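You operate a simulated robot arm through the tools that you are given. There is no shell and no other tool. Be economical: measure what you need, move in short steps, check, and stop when the job is done.

You run a simulated robot arm. Do the job below in one go: nothing can be reset, and whatever is moved stays where it is left.

Task
Vent the air hose, pull it out of its reel and give it 3 bar.
Fine: hold the vent till the gauge shows zero before pulling; free the reel and leave it free; pull most of the way; dial before valve; watch the gauge.

It is judged by the outcome, as a careful person would: the job done as asked, and still so three seconds after it is handed in. It fails if anything else is knocked over, pushed out of place, dropped, spilled or broken.

Robot
A 7-joint arm with a two-finger parallel gripper on a trunk, on a base that drives. Base frame: it is fixed to the floor where the robot stands at the start and does not move with it; the origin is under the middle of the robot, x ahead of it, y to its left, z up. Readings come in mm, rad, newtons and seconds.
With the tool pointing down near the work surface it reaches from about 100 to 660 mm from the robot's upright axis, wherever it stands. Its first joint turns from -2.496 to 2.496 rad. Places, roughly: hose end [200, 500, 1100]; hose gauge [700, 200, 1200]; hose pressure dial [500, 400, 1200]; hose valve [500, 300, 1000]; hose vent button [700, 200, 1000]; reel lock knob [100, 500, 1400]. Payload 3 kg.
The tool frame sits at the grasp point between the pads (the TCP): z along the fingers, y along the line on which they close. The tips reach 30 mm beyond it. Largest opening 110 mm; finger width 20, thickness 10; the body of the gripper, 48 by 112 mm, starts 55 mm behind the TCP.
Orientation is that of the tool frame in the base frame, as a unit quaternion [w, x, y, z]. With the fingers straight down and closing along the base's y, the tool's x points along the base's -x, its y along +y and its z along -z.

Tools
- The arm moves only by the tool apply_moves. Its argument "increments" is text: rows parted by semicolons, each of 7 numbers parted by spaces: the shift along the tool's x, y, z in cm, then the turn, a rotation vector about the tool's x, y, z in degrees, then the closure in counts, from 0 (fully open) to 255 (shut). In form: x y z rx ry rz jaw; .... A call has 1 to 12 rows; each row shifts and turns the commanded pose from where the row before left it, along the tool's axes as they then stand. Each row takes 0.2 s and may step no farther than 50 mm and 0.15 rad from the row before; otherwise, or with a gripper value out of range, the whole call is refused. Where a pose cannot be reached the arm comes as near as it can. A force on the tool above 40 N (or 10 N above the force at the start of the call, whichever is more), or a blocked arm, ends the call early, and 0.2 s more pass. The fingers move at their own pace (about 108 mm/s each) and stop on an object; they squeeze with about 33 N. The grip force told is the motor's: it shows also when the fingers shut on nothing. Time passes only in rows, and 0.2 s behind the last, so rows that do not move let the fingers close. It gives the time, the measured TCP pose, the force on the tool (base axes), the opening and the grip force at its end, in the units of the frame above (readings bear some noise), with the torque about the TCP (base axes, N m) and any sound that the robot's microphone picked up.
- Cameras (640 x 400 px; columns grow to the right, rows downward): "scene" is now at [124.9, 63, 1671.9]; the picture's right is [0.82, -0.58, 0.00], its down [-0.46, -0.65, -0.61] and it looks along [0.35, 0.50, -0.79] (base axes); focal length 264 px, centre (320, 200). "wrist" rides on the gripper at [72, 17, -103] in the tool frame; the picture's right is [-0.23, 0.97, 0.00], its down [-0.76, -0.18, -0.62] and it looks along [-0.61, -0.14, 0.78] (tool axes); focal length 222 px, centre (320, 200). There is no depth. A picture from a camera that has moved, and an enlarged one, comes with that camera's place and axes in the base frame and with its lens.
- camera(camera): a new picture of that camera. No time passes.
- move_column(by): slides the trunk up (or, below 0, down) by that many mm; the arm and the scene camera ride with it, the base frame stays. It gives what a move gives, with no picture.
- base_move(legs): drives the robot by 1 to 6 legs, each [ahead, left, turn to the left] in mm, mm and rad, along the robot's own axes; the way and the turn of a leg run together, so that a leg with both is an arc; at most 1500 mm and 3.142 rad a leg. The arm and the cameras ride along, it lands a little off, and it stops where it bumps. It gives what a move gives.
- turn_head(pan, tilt): turns the head with the scene camera to pan (to the left, within 1.501 rad either way) and tilt (down, from -0.506 to 1.204), counted from straight ahead of the robot. It gives what a move gives.
- enlarge(camera, box): a new picture of the part [left, top, right, bottom] of that camera's present view, enlarged. No time passes.
- job_done(): hands the job in; it is judged then, once.

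Go step by step. Nothing tells you exact positions but the pictures and the camera data: compare them with the known pose of the tool, close in by small moves and look again before you grip or let go. The budget is 120 turns and 90 pictures, counting those below and the enlarged ones. Unless the task says otherwise, let go and move clear before handing in, and close with one line.

The tools are called after "Call:" by a JSON object that holds its "op" and its "data". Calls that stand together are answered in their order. apply_moves: Moves the arm, as the interface text tells. Its arguments: {"type":"object","properties":{"increments":{"type":"string"}},"required":["increments"]} The other tools are called the same way: move_column (by) slides the trunk up or down; base_move (legs) drives the base; turn_head (pan, tilt) turns the head that bears the scene camera; camera (camera) takes a picture; enlarge (camera, box) takes an enlarged picture of a part of a camera's view; job_done () hands the job in.

At the start:

```text
t: 0.0
tool_pos: [272.9, 399.5, 1000.0]
tool_rot: [0.0, 0.0, 1.0, 0.0]
wrist_force: [0.4, 0.0, 0.9]
wrist_torque: [-0.02, 0.0, 0.02]
finger_gap: 109.9
grip_force: 0.1
trunk travel left (down, up): [-800.0, 90.0]
robot x, y, heading: [-0.1, 1.1, 0.0]
head pan, tilt: [0.956, 0.916]
```

scene: 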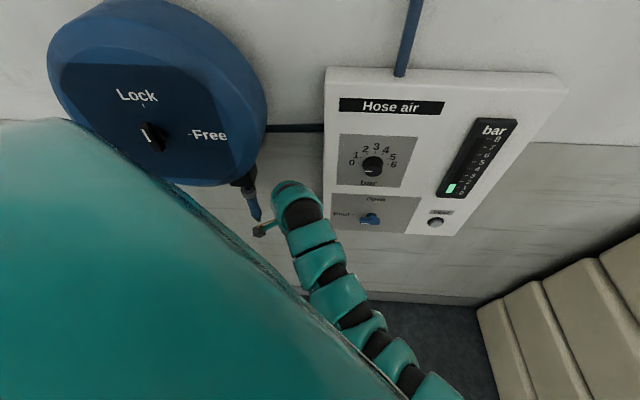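
wrist: 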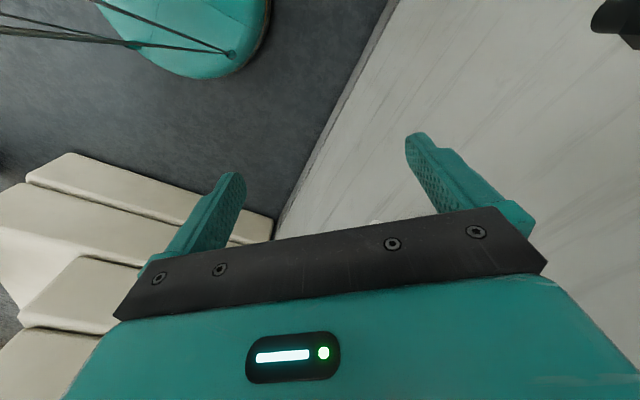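

I see a wall panel with dial, valve, gauge and vent button, and a reel with a Lock/Free knob to the left. I'll look closer at both first.

Call:
{"op": "enlarge", "data": {"camera": "scene", "box": [320, 60, 580, 240]}}

Call:
{"op": "turn_head", "data": {"pan": 0.956, "tilt": 0.5}}

Call:
{"op": "camera", "data": {"camera": "scene"}}

```text
2.22 times, centred on (450, 150) of scene
camera zoom: at [124.9, 63.0, 1671.9], right [0.82, -0.58, 0.0], down [-0.46, -0.65, -0.61], along [0.35, 0.5, -0.79], focal length 586 px, centre (31, 311)
```

zoom: 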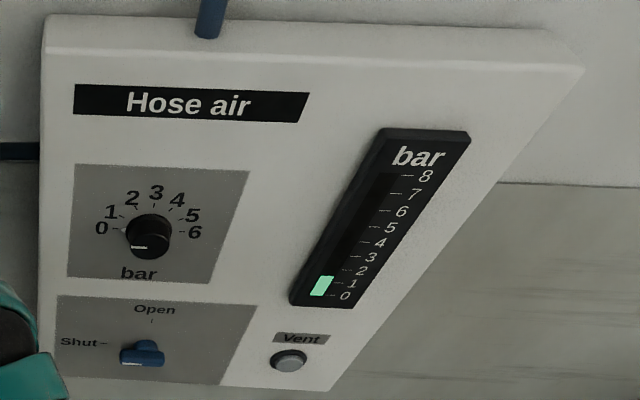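

```text
t: 0.9
tool_pos: [273.7, 400.3, 999.5]
tool_rot: [-0.001, 0.0, 1.0, 0.0]
wrist_force: [0.0, 1.1, 0.6]
wrist_torque: [-0.02, 0.01, -0.02]
finger_gap: 110.2
grip_force: 0.0
trunk travel left (down, up): [-800.0, 90.0]
robot x, y, heading: [-0.3, -0.2, -0.004]
head pan, tilt: [0.956, 0.499]
```

```text
86 pictures are left
camera scene: at [134.3, 76.3, 1706.9], right [0.82, -0.58, 0.0], down [-0.28, -0.39, -0.88], along [0.51, 0.72, -0.48], focal length 264 px, centre (320, 200)
```

scene: 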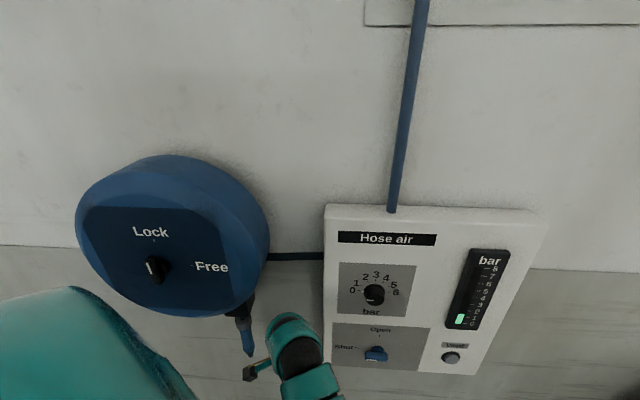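

The panel looks set on an oblique wall whose inward normal is about (0.65, 0.76). I'll back the robot off a bit, both to see everything and to get parallax.

Call:
{"op": "base_move", "data": {"legs": [[-160, -190, 0]]}}

Call:
{"op": "camera", "data": {"camera": "scene"}}

```text
t: 2.7
tool_pos: [110.5, 208.3, 1001.5]
tool_rot: [0.0, -0.002, 1.0, 0.0]
wrist_force: [0.1, -1.1, -0.1]
wrist_torque: [0.05, 0.0, -0.01]
finger_gap: 110.1
grip_force: 0.1
trunk travel left (down, up): [-800.0, 90.0]
robot x, y, heading: [-159.8, -192.1, 0.005]
head pan, tilt: [0.956, 0.499]
```

```text
85 pictures are left
camera scene: at [-28.0, -114.4, 1707.1], right [0.82, -0.57, 0.0], down [-0.27, -0.39, -0.88], along [0.5, 0.72, -0.48], focal length 264 px, centre (320, 200)
```

scene: 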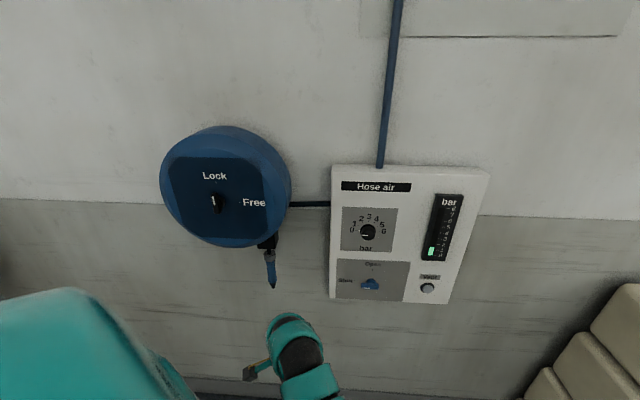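

The reel, the hose (nozzle hanging below the reel) and the panel are all in view. Lowering the trunk gives a head-on, wide-baseline second view.

Call:
{"op": "move_column", "data": {"by": -350}}

Call:
{"op": "turn_head", "data": {"pan": 0.87, "tilt": 0.1}}

Call:
{"op": "camera", "data": {"camera": "scene"}}

Call:
{"op": "enlarge", "data": {"camera": "scene", "box": [320, 140, 520, 300]}}

Call:
{"op": "enlarge", "data": {"camera": "scene", "box": [120, 100, 320, 260]}}

```text
t: 6.1
tool_pos: [111.4, 211.0, 650.6]
tool_rot: [-0.001, -0.002, 1.0, 0.0]
wrist_force: [0.7, 0.5, -0.2]
wrist_torque: [0.0, -0.01, -0.01]
finger_gap: 110.2
grip_force: 0.0
trunk travel left (down, up): [-450.0, 440.0]
robot x, y, heading: [-160.0, -190.5, 0.005]
head pan, tilt: [0.956, 0.499]
```

```text
t: 7.0
tool_pos: [110.4, 210.7, 649.4]
tool_rot: [0.0, -0.002, 1.0, 0.0]
wrist_force: [0.7, -1.3, -0.2]
wrist_torque: [-0.02, 0.02, -0.01]
finger_gap: 110.0
grip_force: 0.0
trunk travel left (down, up): [-450.0, 440.0]
robot x, y, heading: [-159.8, -186.8, 0.004]
head pan, tilt: [0.869, 0.099]
```

```text
84 pictures are left
camera scene: at [-20.1, -117.3, 1393.9], right [0.77, -0.64, 0.0], down [-0.06, -0.08, -0.99], along [0.64, 0.76, -0.1], focal length 264 px, centre (320, 200)
```

scene: 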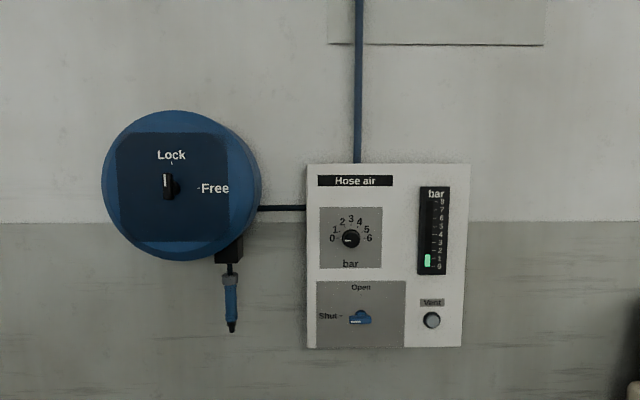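

```text
2.50 times, centred on (420, 220) of scene
camera zoom: at [-20.1, -117.3, 1393.9], right [0.77, -0.64, 0.0], down [-0.06, -0.08, -0.99], along [0.64, 0.76, -0.1], focal length 659 px, centre (70, 150)
```

zoom: 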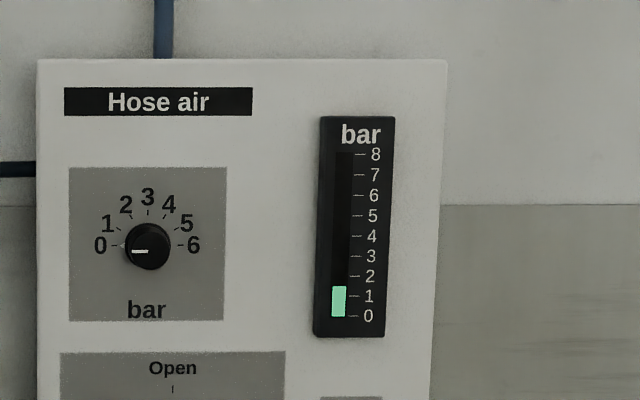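

```text
2.50 times, centred on (220, 180) of scene
camera zoom: at [-20.1, -117.3, 1393.9], right [0.77, -0.64, 0.0], down [-0.06, -0.08, -0.99], along [0.64, 0.76, -0.1], focal length 659 px, centre (570, 250)
```

zoom: 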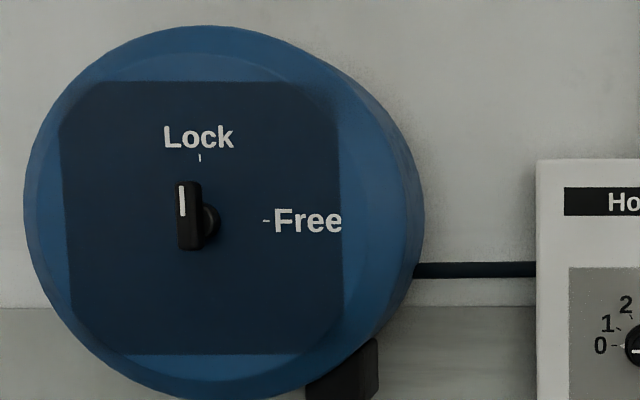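

Triangulated, with wall normal n≈(0.643,0.766): vent ≈(672,219,985), dial ≈(486,356,1222), valve ≈(507,340,999), reel knob ≈(95,540,1367), nozzle ≈(229,545,~1060). Next I'll pitch the hand level while still clear of the wall, fingers shut for pressing.

Call:
{"op": "apply_moves", "data": {"increments": "0 0 0 0 -8.2 0 255;0 0 0 0 -8.2 0 255;0 0 0 0 -8.2 0 255;0 0 0 0 -8.2 0 255;0 0 0 0 -8.2 0 255;0 0 0 0 -8.2 0 255;0 0 0 0 -8.2 0 255;0 0 0 0 -8.2 0 255;0 0 0 0 -8.2 0 255;0 0 0 0 -8.2 0 255;0 0 0 0 -8 0 255"}}

Call:
{"op": "apply_moves", "data": {"increments": "0 0 0 -8.35 0 0 255;0 0 0 -8.35 0 0 255;0 0 0 -8.35 0 0 255;0 0 0 -8.35 0 0 255;0 0 0 -8.35 0 0 255;0 0 0 -8.35 0 0 255;0 0 0 0 0 0 255"}}

```text
t: 9.4
tool_pos: [111.8, 210.4, 650.9]
tool_rot: [0.708, 0.0, 0.706, 0.001]
wrist_force: [-0.2, 0.6, 0.0]
wrist_torque: [-0.02, 0.0, 0.03]
finger_gap: 0.0
grip_force: 33.4
trunk travel left (down, up): [-450.0, 440.0]
robot x, y, heading: [-162.4, -190.4, 0.004]
head pan, tilt: [0.869, 0.099]
```

```text
t: 11.0
tool_pos: [109.5, 247.5, 617.6]
tool_rot: [0.641, -0.299, 0.64, 0.301]
wrist_force: [0.5, -0.1, 0.6]
wrist_torque: [0.01, 0.02, 0.03]
finger_gap: 0.4
grip_force: 33.2
out of reach, approached as far as the arm can: row 4, 5, 6
trunk travel left (down, up): [-450.0, 440.0]
robot x, y, heading: [-161.5, -186.5, 0.006]
head pan, tilt: [0.869, 0.099]
```

The orientation is right, but the hand was too close in. I'll extend it along the tool axis and look at the arm.

Call:
{"op": "apply_moves", "data": {"increments": "0 0 4 0 0 0 255;0 0 4 0 0 0 255;0 0 4 0 0 0 255;0 0 0 0 0 0 255"}}

Call:
{"op": "camera", "data": {"camera": "wrist"}}

Call:
{"op": "turn_head", "data": {"pan": 0.873, "tilt": 0.5}}

Call:
{"op": "camera", "data": {"camera": "scene"}}

```text
t: 12.0
tool_pos: [184.8, 338.4, 616.9]
tool_rot: [0.64, -0.3, 0.64, 0.3]
wrist_force: [-0.7, 0.1, 0.3]
wrist_torque: [0.04, 0.02, 0.03]
finger_gap: 0.1
grip_force: 32.8
trunk travel left (down, up): [-450.0, 440.0]
robot x, y, heading: [-161.9, -185.6, 0.002]
head pan, tilt: [0.869, 0.099]
```

```text
81 pictures are left
camera wrist: at [106.1, 269.6, 543.8], right [-0.75, 0.62, 0.23], down [-0.26, -0.59, 0.76], along [0.61, 0.51, 0.61], focal length 222 px, centre (320, 200)
```

wrist: 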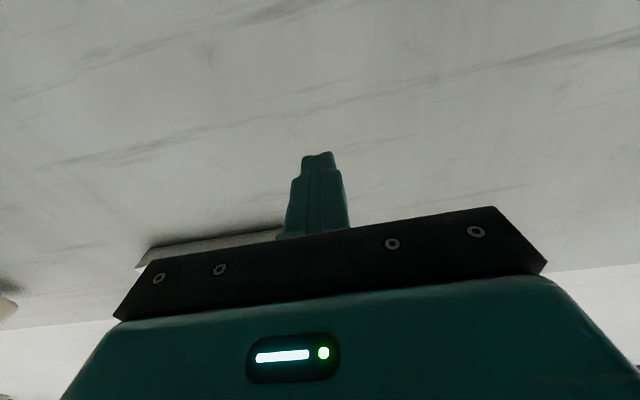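

```text
t: 12.9
tool_pos: [184.3, 338.8, 616.5]
tool_rot: [0.64, -0.3, 0.641, 0.3]
wrist_force: [-0.5, -0.9, -0.2]
wrist_torque: [-0.01, 0.0, 0.01]
finger_gap: 0.0
grip_force: 33.1
trunk travel left (down, up): [-450.0, 440.0]
robot x, y, heading: [-158.2, -188.3, 0.001]
head pan, tilt: [0.873, 0.499]
```

```text
80 pictures are left
camera scene: at [-21.0, -117.9, 1357.0], right [0.77, -0.64, 0.0], down [-0.31, -0.37, -0.88], along [0.56, 0.67, -0.48], focal length 264 px, centre (320, 200)
```

scene: 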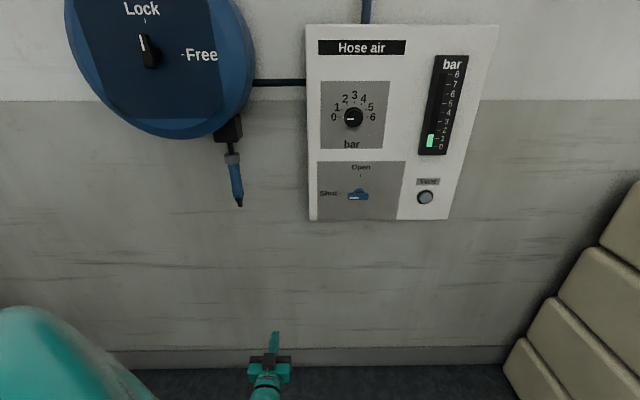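

The hand is level and pointing at the wall. I'll raise the trunk to vent height and drive sideways so the fingertips end about 50 mm in front of the vent button.

Call:
{"op": "move_column", "data": {"by": 368}}

Call:
{"op": "base_move", "data": {"legs": [[436, -181, 0]]}}

Call:
{"op": "camera", "data": {"camera": "scene"}}

Call:
{"op": "camera", "data": {"camera": "wrist"}}

```text
t: 16.4
tool_pos: [185.2, 337.9, 985.3]
tool_rot: [0.64, -0.3, 0.641, 0.3]
wrist_force: [0.8, 0.1, 0.1]
wrist_torque: [0.01, -0.01, -0.03]
finger_gap: 0.0
grip_force: 32.9
trunk travel left (down, up): [-818.0, 72.0]
robot x, y, heading: [-161.6, -190.7, 0.006]
head pan, tilt: [0.873, 0.499]
```

```text
t: 19.2
tool_pos: [618.0, 160.9, 984.7]
tool_rot: [0.64, -0.299, 0.641, 0.3]
wrist_force: [-0.2, 0.1, 0.6]
wrist_torque: [0.01, 0.02, 0.0]
finger_gap: 0.1
grip_force: 33.0
trunk travel left (down, up): [-818.0, 72.0]
robot x, y, heading: [270.2, -366.2, 0.008]
head pan, tilt: [0.873, 0.499]
```

```text
79 pictures are left
camera scene: at [413.1, -297.0, 1724.9], right [0.77, -0.64, 0.0], down [-0.31, -0.37, -0.88], along [0.56, 0.68, -0.48], focal length 264 px, centre (320, 200)
```

scene: 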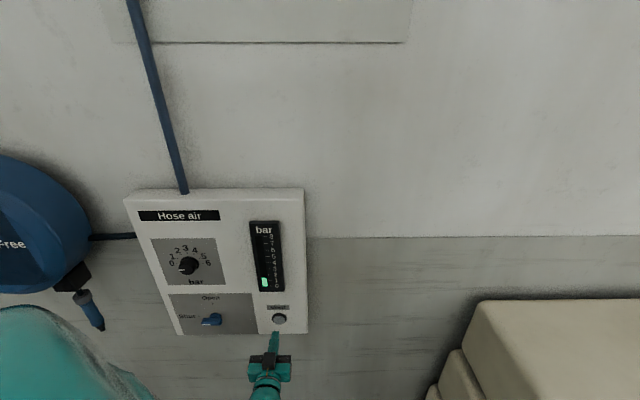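

```text
78 pictures are left
camera wrist: at [539.0, 90.9, 912.0], right [-0.75, 0.62, 0.23], down [-0.26, -0.59, 0.76], along [0.61, 0.51, 0.61], focal length 222 px, centre (320, 200)
```

wrist: 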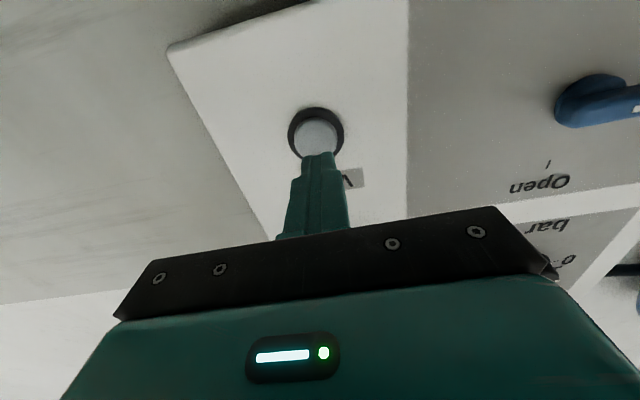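

The wrist view agrees with the vent at (673,219,987). I'll nudge to align, then advance until the force shows contact.

Call:
{"op": "apply_moves", "data": {"increments": "-0.2 -0.5 2 0 0 0 255;0 0 2 0 0 0 255;0 0 0.4 0 0 0 255;0 0 0 0 0 0 255"}}

Call:
{"op": "camera", "data": {"camera": "wrist"}}

```text
t: 20.2
tool_pos: [648.4, 189.4, 985.9]
tool_rot: [0.639, -0.301, 0.641, 0.301]
wrist_force: [-7.9, -13.2, -5.0]
wrist_torque: [-0.16, 0.02, -0.05]
finger_gap: 0.0
grip_force: 32.4
trunk travel left (down, up): [-818.0, 72.0]
robot x, y, heading: [273.1, -369.4, 0.007]
head pan, tilt: [0.873, 0.499]
heard: click
```

```text
77 pictures are left
camera wrist: at [569.2, 120.3, 913.3], right [-0.75, 0.62, 0.23], down [-0.26, -0.59, 0.76], along [0.61, 0.51, 0.61], focal length 222 px, centre (320, 200)
```

wrist: 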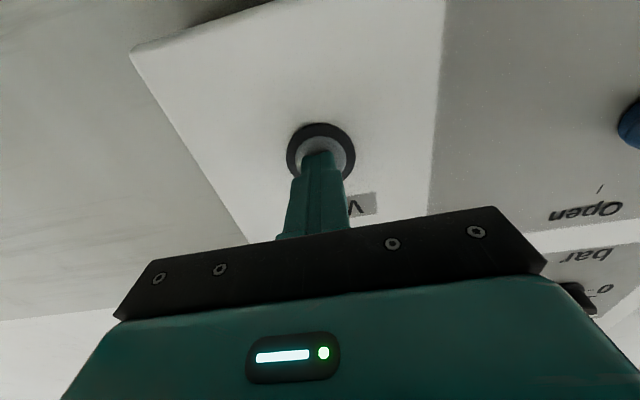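

There was a click and about 15 N on the button, so it seems pressed. I'll hold it and watch the gauge.

Call:
{"op": "apply_moves", "data": {"increments": "0 0 0 0 0 0 255;0 0 0 0 0 0 255;0 0 0 0 0 0 255;0 0 0 0 0 0 255;0 0 0 0 0 0 255"}}

Call:
{"op": "enlarge", "data": {"camera": "scene", "box": [225, 210, 325, 350]}}

```text
t: 21.4
tool_pos: [647.4, 189.6, 987.0]
tool_rot: [0.64, -0.301, 0.64, 0.301]
wrist_force: [-12.6, -16.1, -9.1]
wrist_torque: [-0.23, 0.19, 0.0]
finger_gap: 0.2
grip_force: 32.6
trunk travel left (down, up): [-818.0, 72.0]
robot x, y, heading: [273.1, -366.0, 0.006]
head pan, tilt: [0.873, 0.499]
```

```text
2.86 times, centred on (275, 280) of scene
camera zoom: at [410.9, -298.1, 1725.1], right [0.77, -0.64, 0.0], down [-0.31, -0.37, -0.88], along [0.56, 0.68, -0.48], focal length 753 px, centre (449, -29)
```

zoom: 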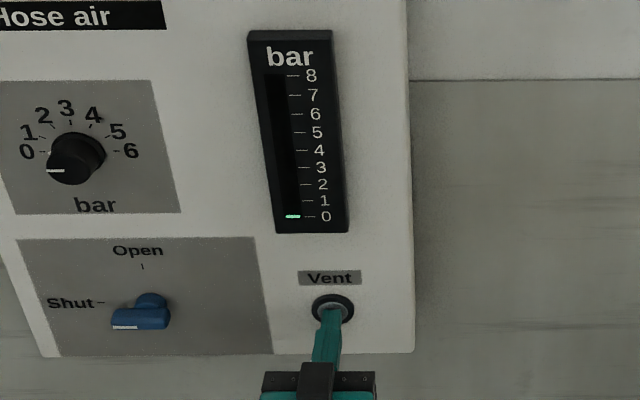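

The gauge is close to zero. I'll hold a bit longer to be sure.

Call:
{"op": "apply_moves", "data": {"increments": "0 0 0 0 0 0 255;0 0 0 0 0 0 255;0 0 0 0 0 0 255;0 0 0 0 0 0 255;0 0 0 0 0 0 255;0 0 0 0 0 0 255;0 0 0 0 0 0 255;0 0 0 0 0 0 255;0 0 0 0 0 0 255;0 0 0 0 0 0 255"}}

Call:
{"op": "enlarge", "data": {"camera": "scene", "box": [245, 215, 295, 295]}}

```text
t: 23.6
tool_pos: [647.9, 190.2, 986.9]
tool_rot: [0.64, -0.3, 0.64, 0.301]
wrist_force: [-12.7, -14.5, -6.3]
wrist_torque: [-0.14, 0.13, 0.06]
finger_gap: 0.1
grip_force: 33.4
trunk travel left (down, up): [-818.0, 72.0]
robot x, y, heading: [270.2, -371.3, 0.005]
head pan, tilt: [0.873, 0.499]
```

```text
5.00 times, centred on (270, 255) of scene
camera zoom: at [410.4, -298.4, 1725.2], right [0.77, -0.64, 0.0], down [-0.31, -0.37, -0.88], along [0.56, 0.68, -0.48], focal length 1318 px, centre (570, -75)
```

zoom: 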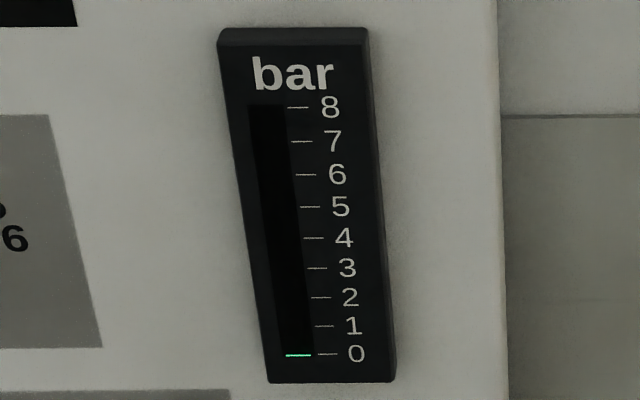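

The gauge reads zero. I'll back off the button, then in free air raise toward knob height, open the fingers, and test the +90° roll that the knobs will need.

Call:
{"op": "apply_moves", "data": {"increments": "0 0 -3 0 0 0 255;0 0 -4 0 0 0 255;0 0 -4 0 0 0 255;0 0 -4 0 0 0 255;0 0 -4 0 0 0 0;0 0 0 0 0 0 0"}}

Call:
{"op": "move_column", "data": {"by": 71}}

Call:
{"op": "apply_moves", "data": {"increments": "-4 0 0 0 0 0 0;-4 0 0 0 0 0 0;-4 0 0 0 0 0 0;-4 0 0 0 0 0 0;-4 0 0 0 0 0 0;-4 0 0 0 0 0 0;-4 0 0 0 0 0 0;-3 0 0 0 0 0 0;0 0 0 0 0 0 0"}}

Call:
{"op": "apply_moves", "data": {"increments": "0 0 0 0 0 8.2 0;0 0 0 0 0 8.2 0;0 0 0 0 0 8.2 0;0 0 0 0 0 8.2 0;0 0 0 0 0 8.2 0;0 0 0 0 0 8.2 0;0 0 0 0 0 8.2 0;0 0 0 0 0 8.2 0;0 0 0 0 0 8.2 0;0 0 0 0 0 8.2 0;0 0 0 0 0 8 0;0 0 0 0 0 0 0"}}

Call:
{"op": "camera", "data": {"camera": "scene"}}

```text
t: 25.0
tool_pos: [525.7, 56.8, 973.9]
tool_rot: [0.641, -0.3, 0.64, 0.3]
wrist_force: [-0.5, 0.7, 0.1]
wrist_torque: [0.01, 0.01, 0.0]
finger_gap: 110.1
grip_force: 0.1
out of reach, approached as far as the arm can: row 5
trunk travel left (down, up): [-818.0, 72.0]
robot x, y, heading: [273.3, -370.1, 0.007]
head pan, tilt: [0.873, 0.499]
```

```text
t: 26.1
tool_pos: [527.4, 58.0, 1046.0]
tool_rot: [0.641, -0.3, 0.639, 0.302]
wrist_force: [-0.4, 0.0, 0.3]
wrist_torque: [0.0, 0.0, 0.0]
finger_gap: 110.0
grip_force: 0.2
trunk travel left (down, up): [-889.0, 1.0]
robot x, y, heading: [270.7, -367.3, 0.004]
head pan, tilt: [0.873, 0.499]
```

```text
t: 28.1
tool_pos: [521.5, 183.5, 1244.0]
tool_rot: [0.642, -0.299, 0.639, 0.301]
wrist_force: [0.6, 0.4, -0.5]
wrist_torque: [0.02, 0.0, 0.02]
finger_gap: 110.1
grip_force: 0.0
out of reach, approached as far as the arm can: row 1, 2, 3, 4, 5, 6, 7, 8
trunk travel left (down, up): [-889.0, 1.0]
robot x, y, heading: [270.8, -367.9, 0.001]
head pan, tilt: [0.873, 0.499]
```

```text
t: 30.7
tool_pos: [521.3, 184.1, 1242.3]
tool_rot: [0.24, 0.241, 0.664, 0.665]
wrist_force: [0.8, 0.7, 1.4]
wrist_torque: [0.0, 0.04, 0.0]
finger_gap: 110.0
grip_force: 0.0
trunk travel left (down, up): [-889.0, 1.0]
robot x, y, heading: [272.7, -367.4, 0.006]
head pan, tilt: [0.873, 0.499]
```

```text
74 pictures are left
camera scene: at [412.2, -296.6, 1795.9], right [0.77, -0.64, 0.0], down [-0.31, -0.37, -0.88], along [0.56, 0.67, -0.48], focal length 264 px, centre (320, 200)
```

scene: 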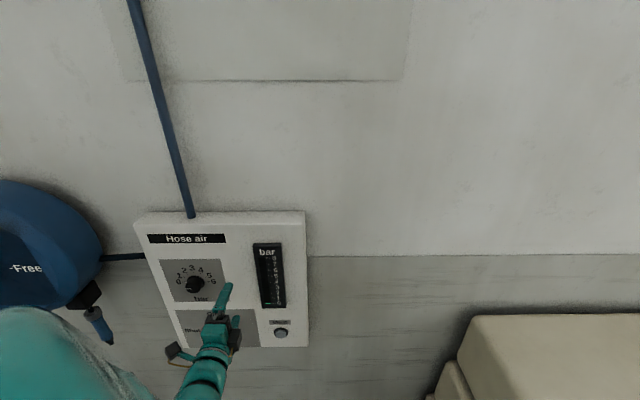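

The +90° roll works. The arm can't go higher when it's close in, so I'll roll back, drive over in front of the reel with clearance, and test the height there.

Call:
{"op": "apply_moves", "data": {"increments": "0 0 -2 0 0 -8.2 0;0 0 -2 0 0 -8.2 0;0 0 0 0 0 -8.2 0;0 0 0 0 0 -8.2 0;0 0 0 0 0 -8.2 0;0 0 0 0 0 -8.2 0;0 0 0 0 0 -8.2 0;0 0 0 0 0 -8.2 0;0 0 0 0 0 -8.2 0;0 0 0 0 0 -8.2 0;0 0 0 0 0 -8 0;0 0 0 0 0 0 0"}}

Call:
{"op": "base_move", "data": {"legs": [[-110, -130, 0], [-400, 388, 0]]}}

Call:
{"op": "apply_moves", "data": {"increments": "-2 0 3 0 0 0 0;-3 0 2 0 0 0 0;-3 0 2 0 0 0 0;-3 0 0 0 0 0 0;0 0 0 0 0 0 0"}}

Call:
{"op": "camera", "data": {"camera": "wrist"}}

Call:
{"op": "camera", "data": {"camera": "scene"}}

```text
t: 33.3
tool_pos: [493.4, 182.0, 1240.6]
tool_rot: [0.641, -0.3, 0.64, 0.299]
wrist_force: [0.3, 0.0, 0.2]
wrist_torque: [0.04, -0.02, 0.03]
finger_gap: 110.0
grip_force: 0.1
out of reach, approached as far as the arm can: row 1, 2
trunk travel left (down, up): [-889.0, 1.0]
robot x, y, heading: [277.2, -371.0, 0.003]
head pan, tilt: [0.873, 0.499]
```

```text
t: 37.6
tool_pos: [-16.2, 441.4, 1241.3]
tool_rot: [0.641, -0.3, 0.64, 0.3]
wrist_force: [-0.2, 0.6, 0.4]
wrist_torque: [-0.01, -0.03, -0.04]
finger_gap: 109.8
grip_force: 0.0
trunk travel left (down, up): [-889.0, 1.0]
robot x, y, heading: [-239.3, -110.5, -0.001]
head pan, tilt: [0.873, 0.499]
```

```text
t: 38.8
tool_pos: [28.9, 499.4, 1350.8]
tool_rot: [0.641, -0.298, 0.641, 0.299]
wrist_force: [0.2, 0.6, 0.3]
wrist_torque: [-0.01, -0.01, 0.01]
finger_gap: 109.9
grip_force: 0.0
out of reach, approached as far as the arm can: row 4
trunk travel left (down, up): [-889.0, 1.0]
robot x, y, heading: [-237.0, -111.6, 0.005]
head pan, tilt: [0.873, 0.499]
```

```text
73 pictures are left
camera wrist: at [-49.9, 431.0, 1278.2], right [-0.75, 0.63, 0.23], down [-0.27, -0.59, 0.76], along [0.61, 0.51, 0.61], focal length 222 px, centre (320, 200)
```

wrist: 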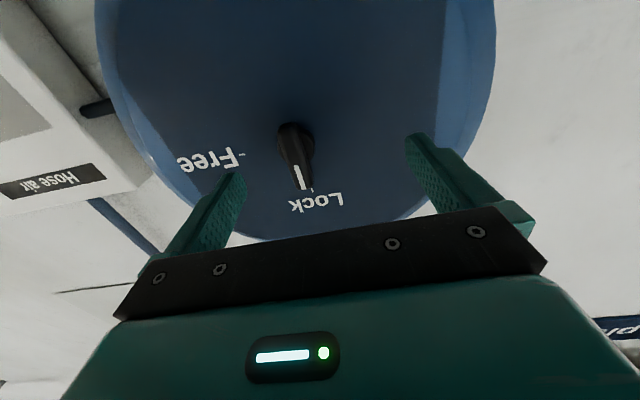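

```text
72 pictures are left
camera scene: at [-99.8, -37.1, 1795.9], right [0.77, -0.64, 0.0], down [-0.31, -0.37, -0.88], along [0.56, 0.67, -0.48], focal length 264 px, centre (320, 200)
```

scene: 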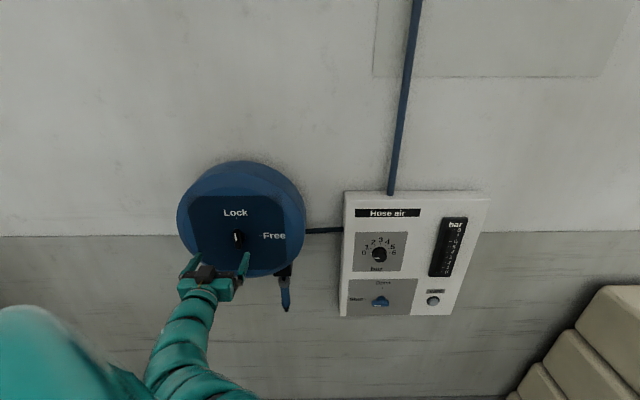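

The wrist view agrees with the knob at s≈-276, z≈1364. I'll align and close in part-way.

Call:
{"op": "apply_moves", "data": {"increments": "-1 -1.2 1.5 0 0 0 0;-0.4 -1.1 1.5 0 0 0 0;0 0 0 0 0 0 0"}}

Call:
{"op": "camera", "data": {"camera": "wrist"}}

Call:
{"op": "enlarge", "data": {"camera": "scene", "box": [170, 150, 320, 300]}}

```text
t: 39.6
tool_pos: [66.1, 506.0, 1364.0]
tool_rot: [0.641, -0.299, 0.641, 0.299]
wrist_force: [-0.4, 0.6, -0.3]
wrist_torque: [-0.04, 0.01, -0.02]
finger_gap: 109.7
grip_force: 0.1
trunk travel left (down, up): [-889.0, 1.0]
robot x, y, heading: [-236.7, -112.7, -0.004]
head pan, tilt: [0.873, 0.499]
```

```text
71 pictures are left
camera wrist: at [-12.9, 438.3, 1291.7], right [-0.75, 0.63, 0.23], down [-0.26, -0.59, 0.76], along [0.61, 0.51, 0.61], focal length 222 px, centre (320, 200)
```

wrist: 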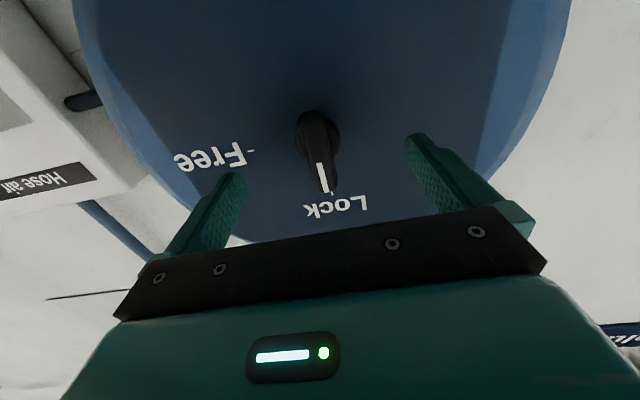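

```text
2.67 times, centred on (245, 225) of scene
camera zoom: at [-99.6, -38.0, 1796.0], right [0.77, -0.64, 0.0], down [-0.31, -0.37, -0.88], along [0.56, 0.67, -0.48], focal length 703 px, centre (520, 133)
```

zoom: 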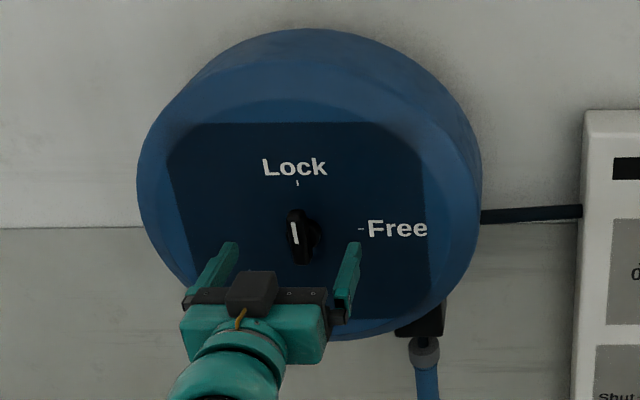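

Aligned. I'll advance about 45 mm so the pads straddle the handle, then check.

Call:
{"op": "apply_moves", "data": {"increments": "0 0 2 0 0 0 0;0 0 1.5 0 0 0 0;0 0 1 0 0 0 0;0 0 0 0 0 0 0"}}

Call:
{"op": "camera", "data": {"camera": "wrist"}}

Call:
{"op": "enlarge", "data": {"camera": "scene", "box": [190, 180, 290, 280]}}

```text
t: 40.5
tool_pos: [87.9, 535.1, 1365.5]
tool_rot: [0.64, -0.302, 0.639, 0.301]
wrist_force: [-12.8, -28.8, 7.8]
wrist_torque: [0.37, 0.08, 1.52]
finger_gap: 105.7
grip_force: 0.1
trunk travel left (down, up): [-889.0, 1.0]
robot x, y, heading: [-240.5, -108.5, -0.005]
head pan, tilt: [0.873, 0.499]
stopped in row 4: the force on the tool passed its limit at 44 N (the readings are from after the stop); the commanded pose is now the measured one
```

```text
69 pictures are left
camera wrist: at [9.3, 465.2, 1292.1], right [-0.75, 0.62, 0.23], down [-0.26, -0.59, 0.76], along [0.61, 0.51, 0.61], focal length 222 px, centre (320, 200)
```

wrist: 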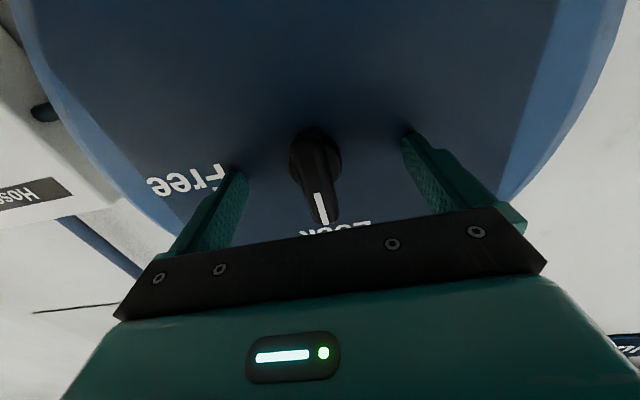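

```text
4.00 times, centred on (240, 230) of scene
camera zoom: at [-102.8, -47.7, 1796.8], right [0.77, -0.64, 0.0], down [-0.31, -0.36, -0.88], along [0.56, 0.68, -0.47], focal length 1054 px, centre (640, 80)
```

zoom: 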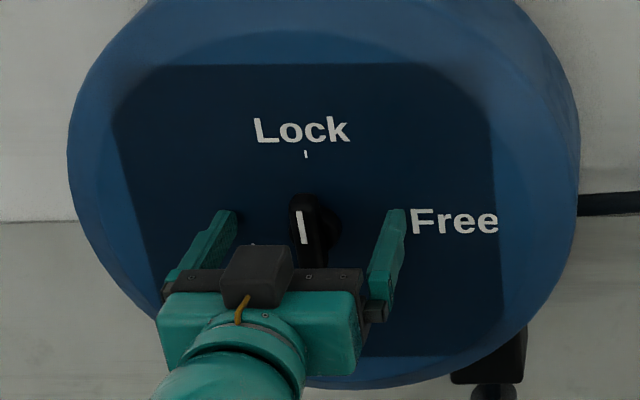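

A fingertip touched the reel face, so the face is at n≈496. I'll back off 6 mm and close on the handle.

Call:
{"op": "apply_moves", "data": {"increments": "0 0 -0.6 0 0 0 0;0 0 0 0 0 0 100;0 0 0 0 0 0 200;0 0 0 0 0 0 255;0 0 0 0 0 0 255;0 0 0 0 0 0 255"}}

Call:
{"op": "camera", "data": {"camera": "wrist"}}

```text
t: 41.9
tool_pos: [89.0, 533.9, 1361.8]
tool_rot: [0.639, -0.301, 0.642, 0.299]
wrist_force: [-1.9, -15.8, -5.0]
wrist_torque: [0.06, -0.05, -0.12]
finger_gap: 33.5
grip_force: 45.1
trunk travel left (down, up): [-889.0, 1.0]
robot x, y, heading: [-239.6, -110.2, 0.0]
head pan, tilt: [0.873, 0.499]
```

```text
67 pictures are left
camera wrist: at [10.2, 464.2, 1289.1], right [-0.75, 0.62, 0.23], down [-0.26, -0.59, 0.77], along [0.61, 0.51, 0.6], focal length 222 px, centre (320, 200)
```

wrist: 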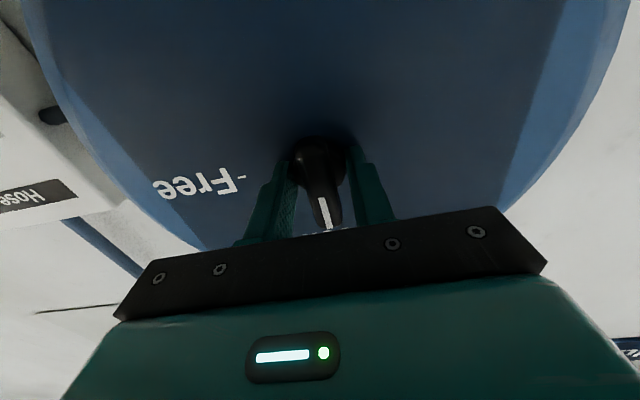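

A gap of 33.5 mm suggests I've got the round base, not the bar. I'll open a bit, back off 15 mm and re-close.

Call:
{"op": "apply_moves", "data": {"increments": "0 0 0 0 0 0 120;0 0 0 0 0 0 120;0 0 -0.8 0 0 0 120;0 0 -0.7 0 0 0 120;0 0 0 0 0 0 255;0 0 0 0 0 0 255;0 0 0 0 0 0 255;0 0 0 0 0 0 255"}}

Call:
{"op": "camera", "data": {"camera": "wrist"}}

```text
t: 43.7
tool_pos: [81.0, 523.3, 1363.0]
tool_rot: [0.639, -0.301, 0.642, 0.299]
wrist_force: [8.1, -5.6, 6.3]
wrist_torque: [0.27, -0.28, -0.48]
finger_gap: 33.5
grip_force: 44.9
trunk travel left (down, up): [-889.0, 1.0]
robot x, y, heading: [-238.3, -110.6, -0.003]
head pan, tilt: [0.873, 0.499]
```

```text
66 pictures are left
camera wrist: at [2.0, 454.2, 1289.8], right [-0.75, 0.62, 0.23], down [-0.26, -0.59, 0.76], along [0.61, 0.51, 0.6], focal length 222 px, centre (320, 200)
```

wrist: 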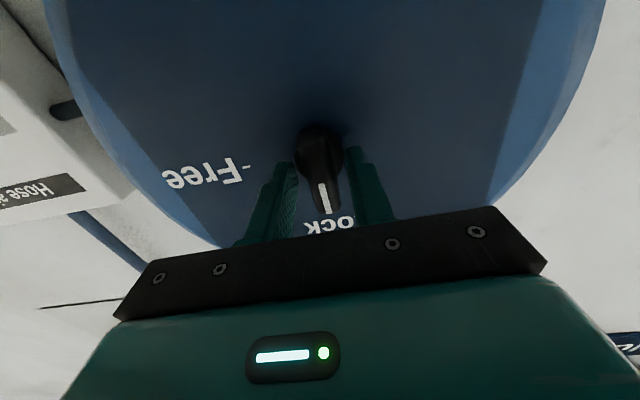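

Still on the round base. I'll back off another 10 mm and retry.

Call:
{"op": "apply_moves", "data": {"increments": "0 0 0 0 0 0 120;0 0 0 0 0 0 120;0 0 -1 0 0 0 120;0 0 0 0 0 0 120;0 0 0 0 0 0 255;0 0 0 0 0 0 255;0 0 0 0 0 0 255;0 0 0 0 0 0 255"}}

Call:
{"op": "camera", "data": {"camera": "wrist"}}

Call:
{"op": "enlarge", "data": {"camera": "scene", "box": [200, 190, 280, 270]}}

```text
t: 45.5
tool_pos: [75.0, 515.5, 1360.6]
tool_rot: [0.639, -0.3, 0.643, 0.298]
wrist_force: [9.0, -7.6, -2.4]
wrist_torque: [-0.23, 0.21, -0.13]
finger_gap: 17.8
grip_force: 45.2
trunk travel left (down, up): [-889.0, 1.0]
robot x, y, heading: [-236.6, -109.8, 0.002]
head pan, tilt: [0.873, 0.499]
```

```text
65 pictures are left
camera wrist: at [-4.1, 446.7, 1288.2], right [-0.75, 0.63, 0.23], down [-0.26, -0.59, 0.77], along [0.61, 0.51, 0.6], focal length 222 px, centre (320, 200)
```

wrist: 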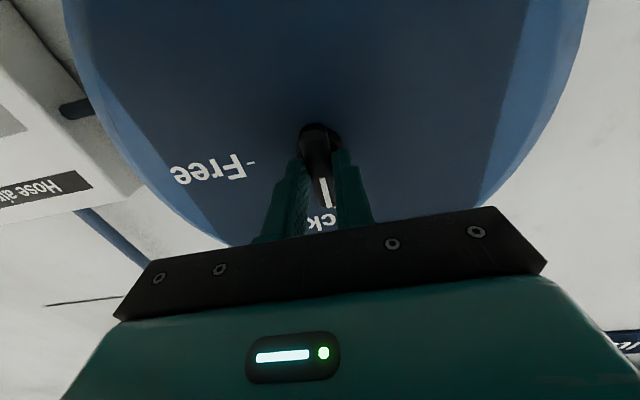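

```text
5.00 times, centred on (240, 230) of scene
camera zoom: at [-97.1, -39.8, 1795.7], right [0.77, -0.64, 0.0], down [-0.31, -0.37, -0.88], along [0.56, 0.67, -0.48], focal length 1318 px, centre (720, 50)
```

zoom: 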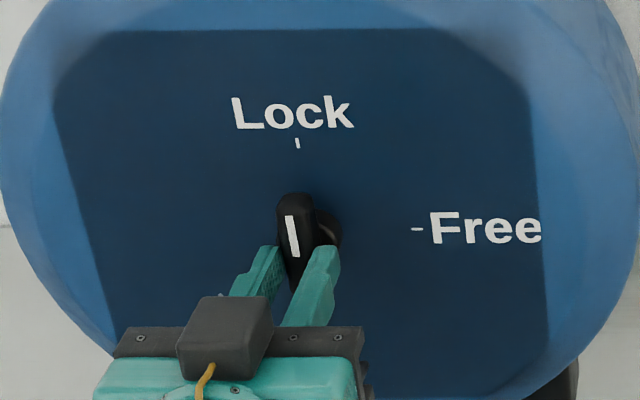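

Now I have the bar (17.8 mm). I'll turn clockwise in stages, watching forces.

Call:
{"op": "apply_moves", "data": {"increments": "0 0 0 0 0 6 255;0 0 0 0 0 6 255;0 0 0 0 0 6 255;0 0 0 0 0 6 255;0 0 0 0 0 6 255;0 0 0 0 0 0 255"}}

Call:
{"op": "enlarge", "data": {"camera": "scene", "box": [200, 190, 280, 270]}}

```text
t: 46.9
tool_pos: [75.3, 514.5, 1360.1]
tool_rot: [0.538, -0.125, 0.698, 0.455]
wrist_force: [9.5, -11.8, -10.0]
wrist_torque: [-0.33, 0.26, -0.03]
finger_gap: 17.8
grip_force: 45.7
trunk travel left (down, up): [-889.0, 1.0]
robot x, y, heading: [-238.9, -110.9, -0.0]
head pan, tilt: [0.873, 0.499]
```

```text
5.00 times, centred on (240, 230) of scene
camera zoom: at [-96.6, -40.0, 1795.6], right [0.77, -0.64, 0.0], down [-0.31, -0.37, -0.88], along [0.56, 0.67, -0.48], focal length 1318 px, centre (720, 50)
```

zoom: 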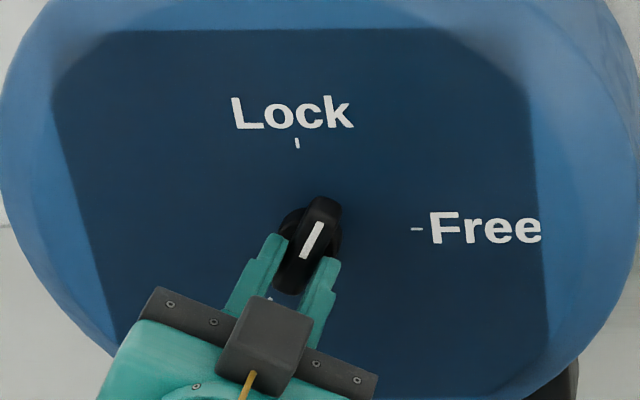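

It's turning nicely. I'll continue to Free.

Call:
{"op": "apply_moves", "data": {"increments": "0 0 0 0 0 6 255;0 0 0 0 0 6 255;0 0 0 0 0 6 255;0 0 0 0 0 6 255;0 0 0 0 0 6 255;0 0 0 0 0 6 255;0 0 0 0 0 6 255;0 0 0 0 0 6 255;0 0 0 0 0 6 255;0 0 0 0 0 6 255;0 0 0 0 0 2 255;0 0 0 0 0 0 255"}}

Call:
{"op": "enlarge", "data": {"camera": "scene", "box": [200, 190, 280, 270]}}

```text
t: 49.5
tool_pos: [76.2, 517.5, 1360.3]
tool_rot: [0.228, 0.253, 0.663, 0.667]
wrist_force: [9.6, -17.5, -20.8]
wrist_torque: [-0.82, -0.69, -0.48]
finger_gap: 17.9
grip_force: 45.4
trunk travel left (down, up): [-889.0, 1.0]
robot x, y, heading: [-243.3, -108.0, 0.0]
head pan, tilt: [0.873, 0.499]
```

```text
5.00 times, centred on (240, 230) of scene
camera zoom: at [-96.2, -39.9, 1795.7], right [0.77, -0.64, 0.0], down [-0.31, -0.37, -0.88], along [0.56, 0.67, -0.48], focal length 1318 px, centre (720, 50)
```

zoom: 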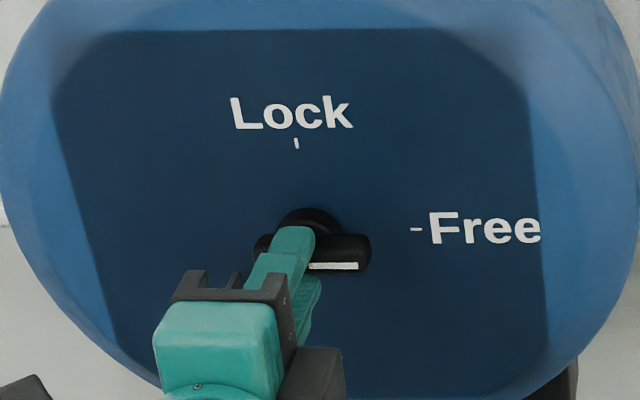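

The knob sits at Free. I'll release, back off, roll the hand level again, and look at the nozzle.

Call:
{"op": "apply_moves", "data": {"increments": "0 0 0 0 0 0 120;0 0 0 0 0 0 120;0 0 -2 0 0 0 120;0 0 -3 0 0 0 100;0 0 -3 0 0 -7 60;0 0 -3 0 0 -8 0;0 0 0 0 0 -8 0;0 0 0 0 0 -8 0;0 0 0 0 0 -8 0;0 0 0 0 0 -8 0;0 0 0 0 0 -8 0;0 0 0 0 0 -8 0"}}

Call:
{"op": "apply_moves", "data": {"increments": "0 0 0 0 0 -8 0;0 0 0 0 0 -8 0;0 0 0 0 0 -8 0;0 0 0 0 0 -5 0;4 0 0 0 0 0 0;4 0 0 0 0 0 0;4 0 0 0 0 0 0;0 0 0 0 0 0 0"}}

Call:
{"op": "camera", "data": {"camera": "scene"}}

Call:
{"op": "enlarge", "data": {"camera": "scene", "box": [180, 160, 320, 320]}}

```text
t: 52.1
tool_pos: [0.5, 432.4, 1361.6]
tool_rot: [0.544, -0.133, 0.697, 0.449]
wrist_force: [-0.1, 0.0, 0.8]
wrist_torque: [0.01, -0.01, -0.04]
finger_gap: 109.9
grip_force: 0.1
trunk travel left (down, up): [-889.0, 1.0]
robot x, y, heading: [-238.3, -112.1, 0.003]
head pan, tilt: [0.873, 0.499]
```

```text
t: 53.9
tool_pos: [1.1, 432.9, 1241.9]
tool_rot: [0.639, -0.301, 0.642, 0.298]
wrist_force: [0.8, 0.2, 0.2]
wrist_torque: [0.02, -0.05, 0.01]
finger_gap: 110.1
grip_force: 0.1
trunk travel left (down, up): [-889.0, 1.0]
robot x, y, heading: [-241.8, -110.9, 0.003]
head pan, tilt: [0.873, 0.499]
```

```text
61 pictures are left
camera scene: at [-100.2, -38.5, 1796.0], right [0.77, -0.64, 0.0], down [-0.31, -0.37, -0.88], along [0.56, 0.67, -0.48], focal length 264 px, centre (320, 200)
```

scene: 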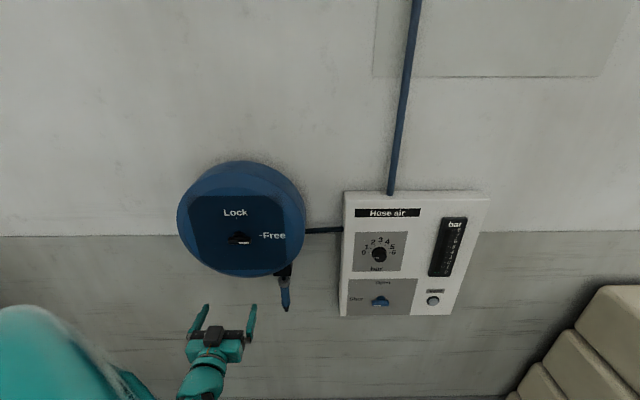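

```text
2.50 times, centred on (250, 240) of scene
camera zoom: at [-100.2, -38.5, 1796.0], right [0.77, -0.64, 0.0], down [-0.31, -0.37, -0.88], along [0.56, 0.67, -0.48], focal length 659 px, centre (495, 100)
```

zoom: 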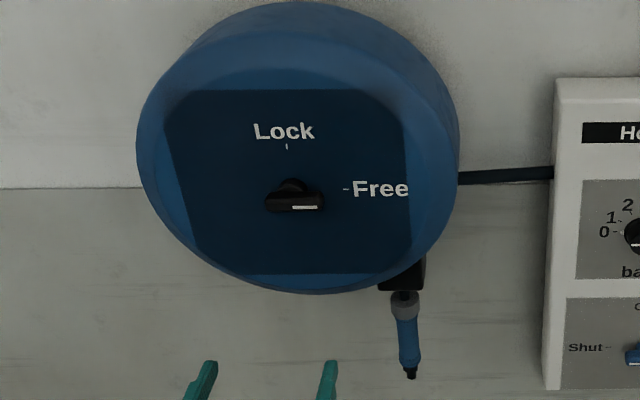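

The knob stays at Free. The nozzle hangs at n≈567, s≈-176, z≈970–1120, so I'll lower the trunk and drive to stand just in front of it.

Call:
{"op": "move_column", "data": {"by": -192}}

Call:
{"op": "base_move", "data": {"legs": [[174, 50, 0]]}}

Call:
{"op": "camera", "data": {"camera": "wrist"}}

Call:
{"op": "camera", "data": {"camera": "scene"}}

```text
t: 56.0
tool_pos: [1.4, 432.6, 1050.2]
tool_rot: [0.639, -0.301, 0.642, 0.299]
wrist_force: [0.2, -0.3, -0.3]
wrist_torque: [-0.02, -0.02, 0.01]
finger_gap: 109.9
grip_force: 0.0
trunk travel left (down, up): [-697.0, 193.0]
robot x, y, heading: [-238.3, -112.9, 0.008]
head pan, tilt: [0.873, 0.499]
```

```text
t: 57.5
tool_pos: [174.1, 482.6, 1050.0]
tool_rot: [0.638, -0.303, 0.642, 0.3]
wrist_force: [0.5, 0.5, 0.3]
wrist_torque: [-0.01, 0.02, -0.02]
finger_gap: 110.0
grip_force: 0.1
trunk travel left (down, up): [-697.0, 193.0]
robot x, y, heading: [-67.5, -60.5, 0.0]
head pan, tilt: [0.873, 0.499]
```

```text
59 pictures are left
camera wrist: at [95.9, 414.2, 977.2], right [-0.75, 0.62, 0.23], down [-0.26, -0.59, 0.77], along [0.61, 0.51, 0.6], focal length 222 px, centre (320, 200)
```

wrist: 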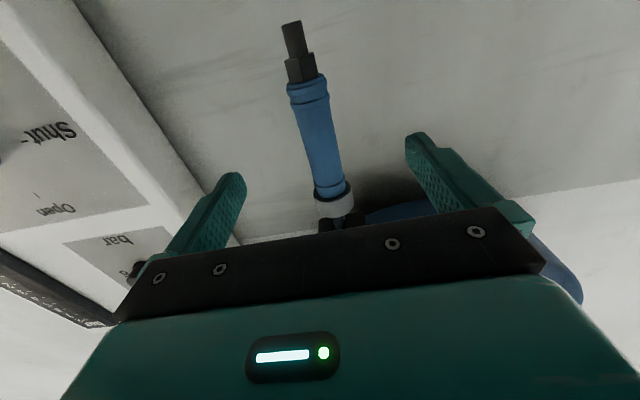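

```text
58 pictures are left
camera scene: at [74.3, 12.5, 1603.8], right [0.77, -0.64, 0.0], down [-0.31, -0.37, -0.88], along [0.56, 0.67, -0.48], focal length 264 px, centre (320, 200)
```

scene: 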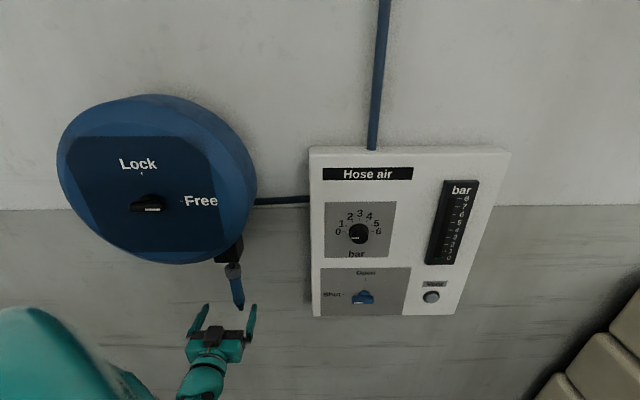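

The hand is centred on the nozzle. I'll advance 84 mm and close.

Call:
{"op": "apply_moves", "data": {"increments": "0 0 3 0 0 0 0;0 0 3 0 0 0 0;0 0 2.4 0 0 0 0;0 0 0 0 0 0 0"}}

Call:
{"op": "camera", "data": {"camera": "wrist"}}

```text
t: 58.5
tool_pos: [228.4, 548.3, 1049.8]
tool_rot: [0.639, -0.301, 0.642, 0.299]
wrist_force: [-0.4, 0.1, -0.9]
wrist_torque: [0.03, 0.05, 0.01]
finger_gap: 110.1
grip_force: 0.0
trunk travel left (down, up): [-697.0, 193.0]
robot x, y, heading: [-68.6, -59.5, 0.005]
head pan, tilt: [0.873, 0.499]
```

```text
57 pictures are left
camera wrist: at [148.8, 478.5, 976.8], right [-0.75, 0.62, 0.23], down [-0.26, -0.59, 0.77], along [0.61, 0.51, 0.6], focal length 222 px, centre (320, 200)
```

wrist: 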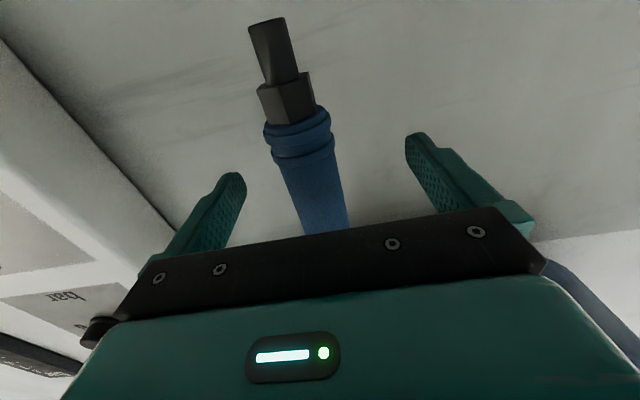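

The TCP projects onto the nozzle body. Closing now.

Call:
{"op": "apply_moves", "data": {"increments": "0 0 0 0 0 0 130;0 0 0 0 0 0 200;0 0 0 0 0 0 255;0 0 0 0 0 0 255;0 0 0 0 0 0 255"}}

Call:
{"op": "apply_moves", "data": {"increments": "1 0 0 0 0 0 255;1 0 0 0 0 0 255;1 0 0 0 0 0 255;1 0 0 0 0 0 255;0 0 0 0 0 0 255"}}

Call:
{"op": "camera", "data": {"camera": "scene"}}

```text
t: 59.7
tool_pos: [230.5, 547.0, 1049.5]
tool_rot: [0.639, -0.301, 0.642, 0.299]
wrist_force: [5.7, -6.2, -2.5]
wrist_torque: [0.62, 0.75, -0.02]
finger_gap: 28.2
grip_force: 45.1
trunk travel left (down, up): [-697.0, 193.0]
robot x, y, heading: [-69.8, -62.7, -0.0]
head pan, tilt: [0.873, 0.499]
```

```text
t: 60.9
tool_pos: [228.7, 547.0, 1007.9]
tool_rot: [0.638, -0.301, 0.642, 0.299]
wrist_force: [8.4, -3.9, -0.1]
wrist_torque: [0.87, 0.32, -0.14]
finger_gap: 27.9
grip_force: 44.8
trunk travel left (down, up): [-697.0, 193.0]
robot x, y, heading: [-69.1, -60.1, 0.007]
head pan, tilt: [0.873, 0.499]
```

```text
56 pictures are left
camera scene: at [74.5, 11.3, 1603.8], right [0.77, -0.64, 0.0], down [-0.31, -0.37, -0.88], along [0.56, 0.67, -0.48], focal length 264 px, centre (320, 200)
```

scene: 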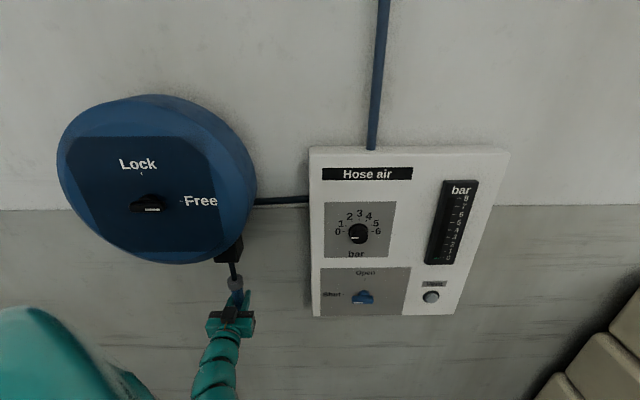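

The hose follows with little force. I'll keep pulling down, watching force.

Call:
{"op": "apply_moves", "data": {"increments": "2 0 0 0 0 0 255;2 0 0 0 0 0 255;2 0 0 0 0 0 255;2 0 0 0 0 0 255;2 0 0 0 0 0 255;2 0 0 0 0 0 255;2 0 0 0 0 0 255;0 0 0 0 0 0 255"}}

Call:
{"op": "camera", "data": {"camera": "scene"}}

```text
t: 62.4
tool_pos: [229.1, 545.9, 906.5]
tool_rot: [0.64, -0.298, 0.643, 0.296]
wrist_force: [11.9, 17.4, -4.0]
wrist_torque: [-0.1, 1.21, 0.23]
finger_gap: 28.1
grip_force: 45.1
out of reach, approached as far as the arm can: row 6, 7
trunk travel left (down, up): [-697.0, 193.0]
robot x, y, heading: [-68.8, -61.6, 0.002]
head pan, tilt: [0.873, 0.499]
stopped in row 7: the force on the tool passed its limit at 55 N (the readings are from after the stop); the commanded pose is now the measured one
```

```text
55 pictures are left
camera scene: at [73.9, 16.4, 1603.6], right [0.77, -0.64, 0.0], down [-0.31, -0.37, -0.88], along [0.56, 0.67, -0.48], focal length 264 px, centre (320, 200)
```

scene: 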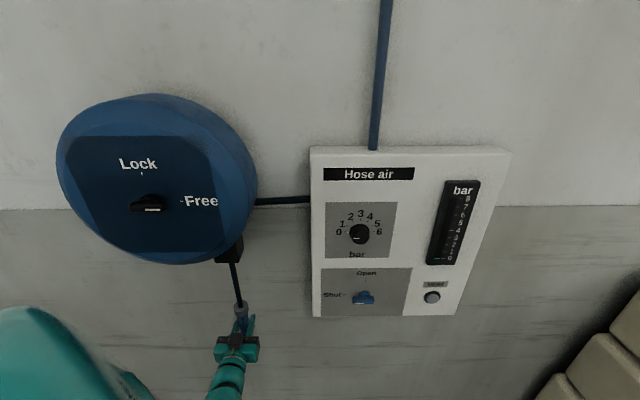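

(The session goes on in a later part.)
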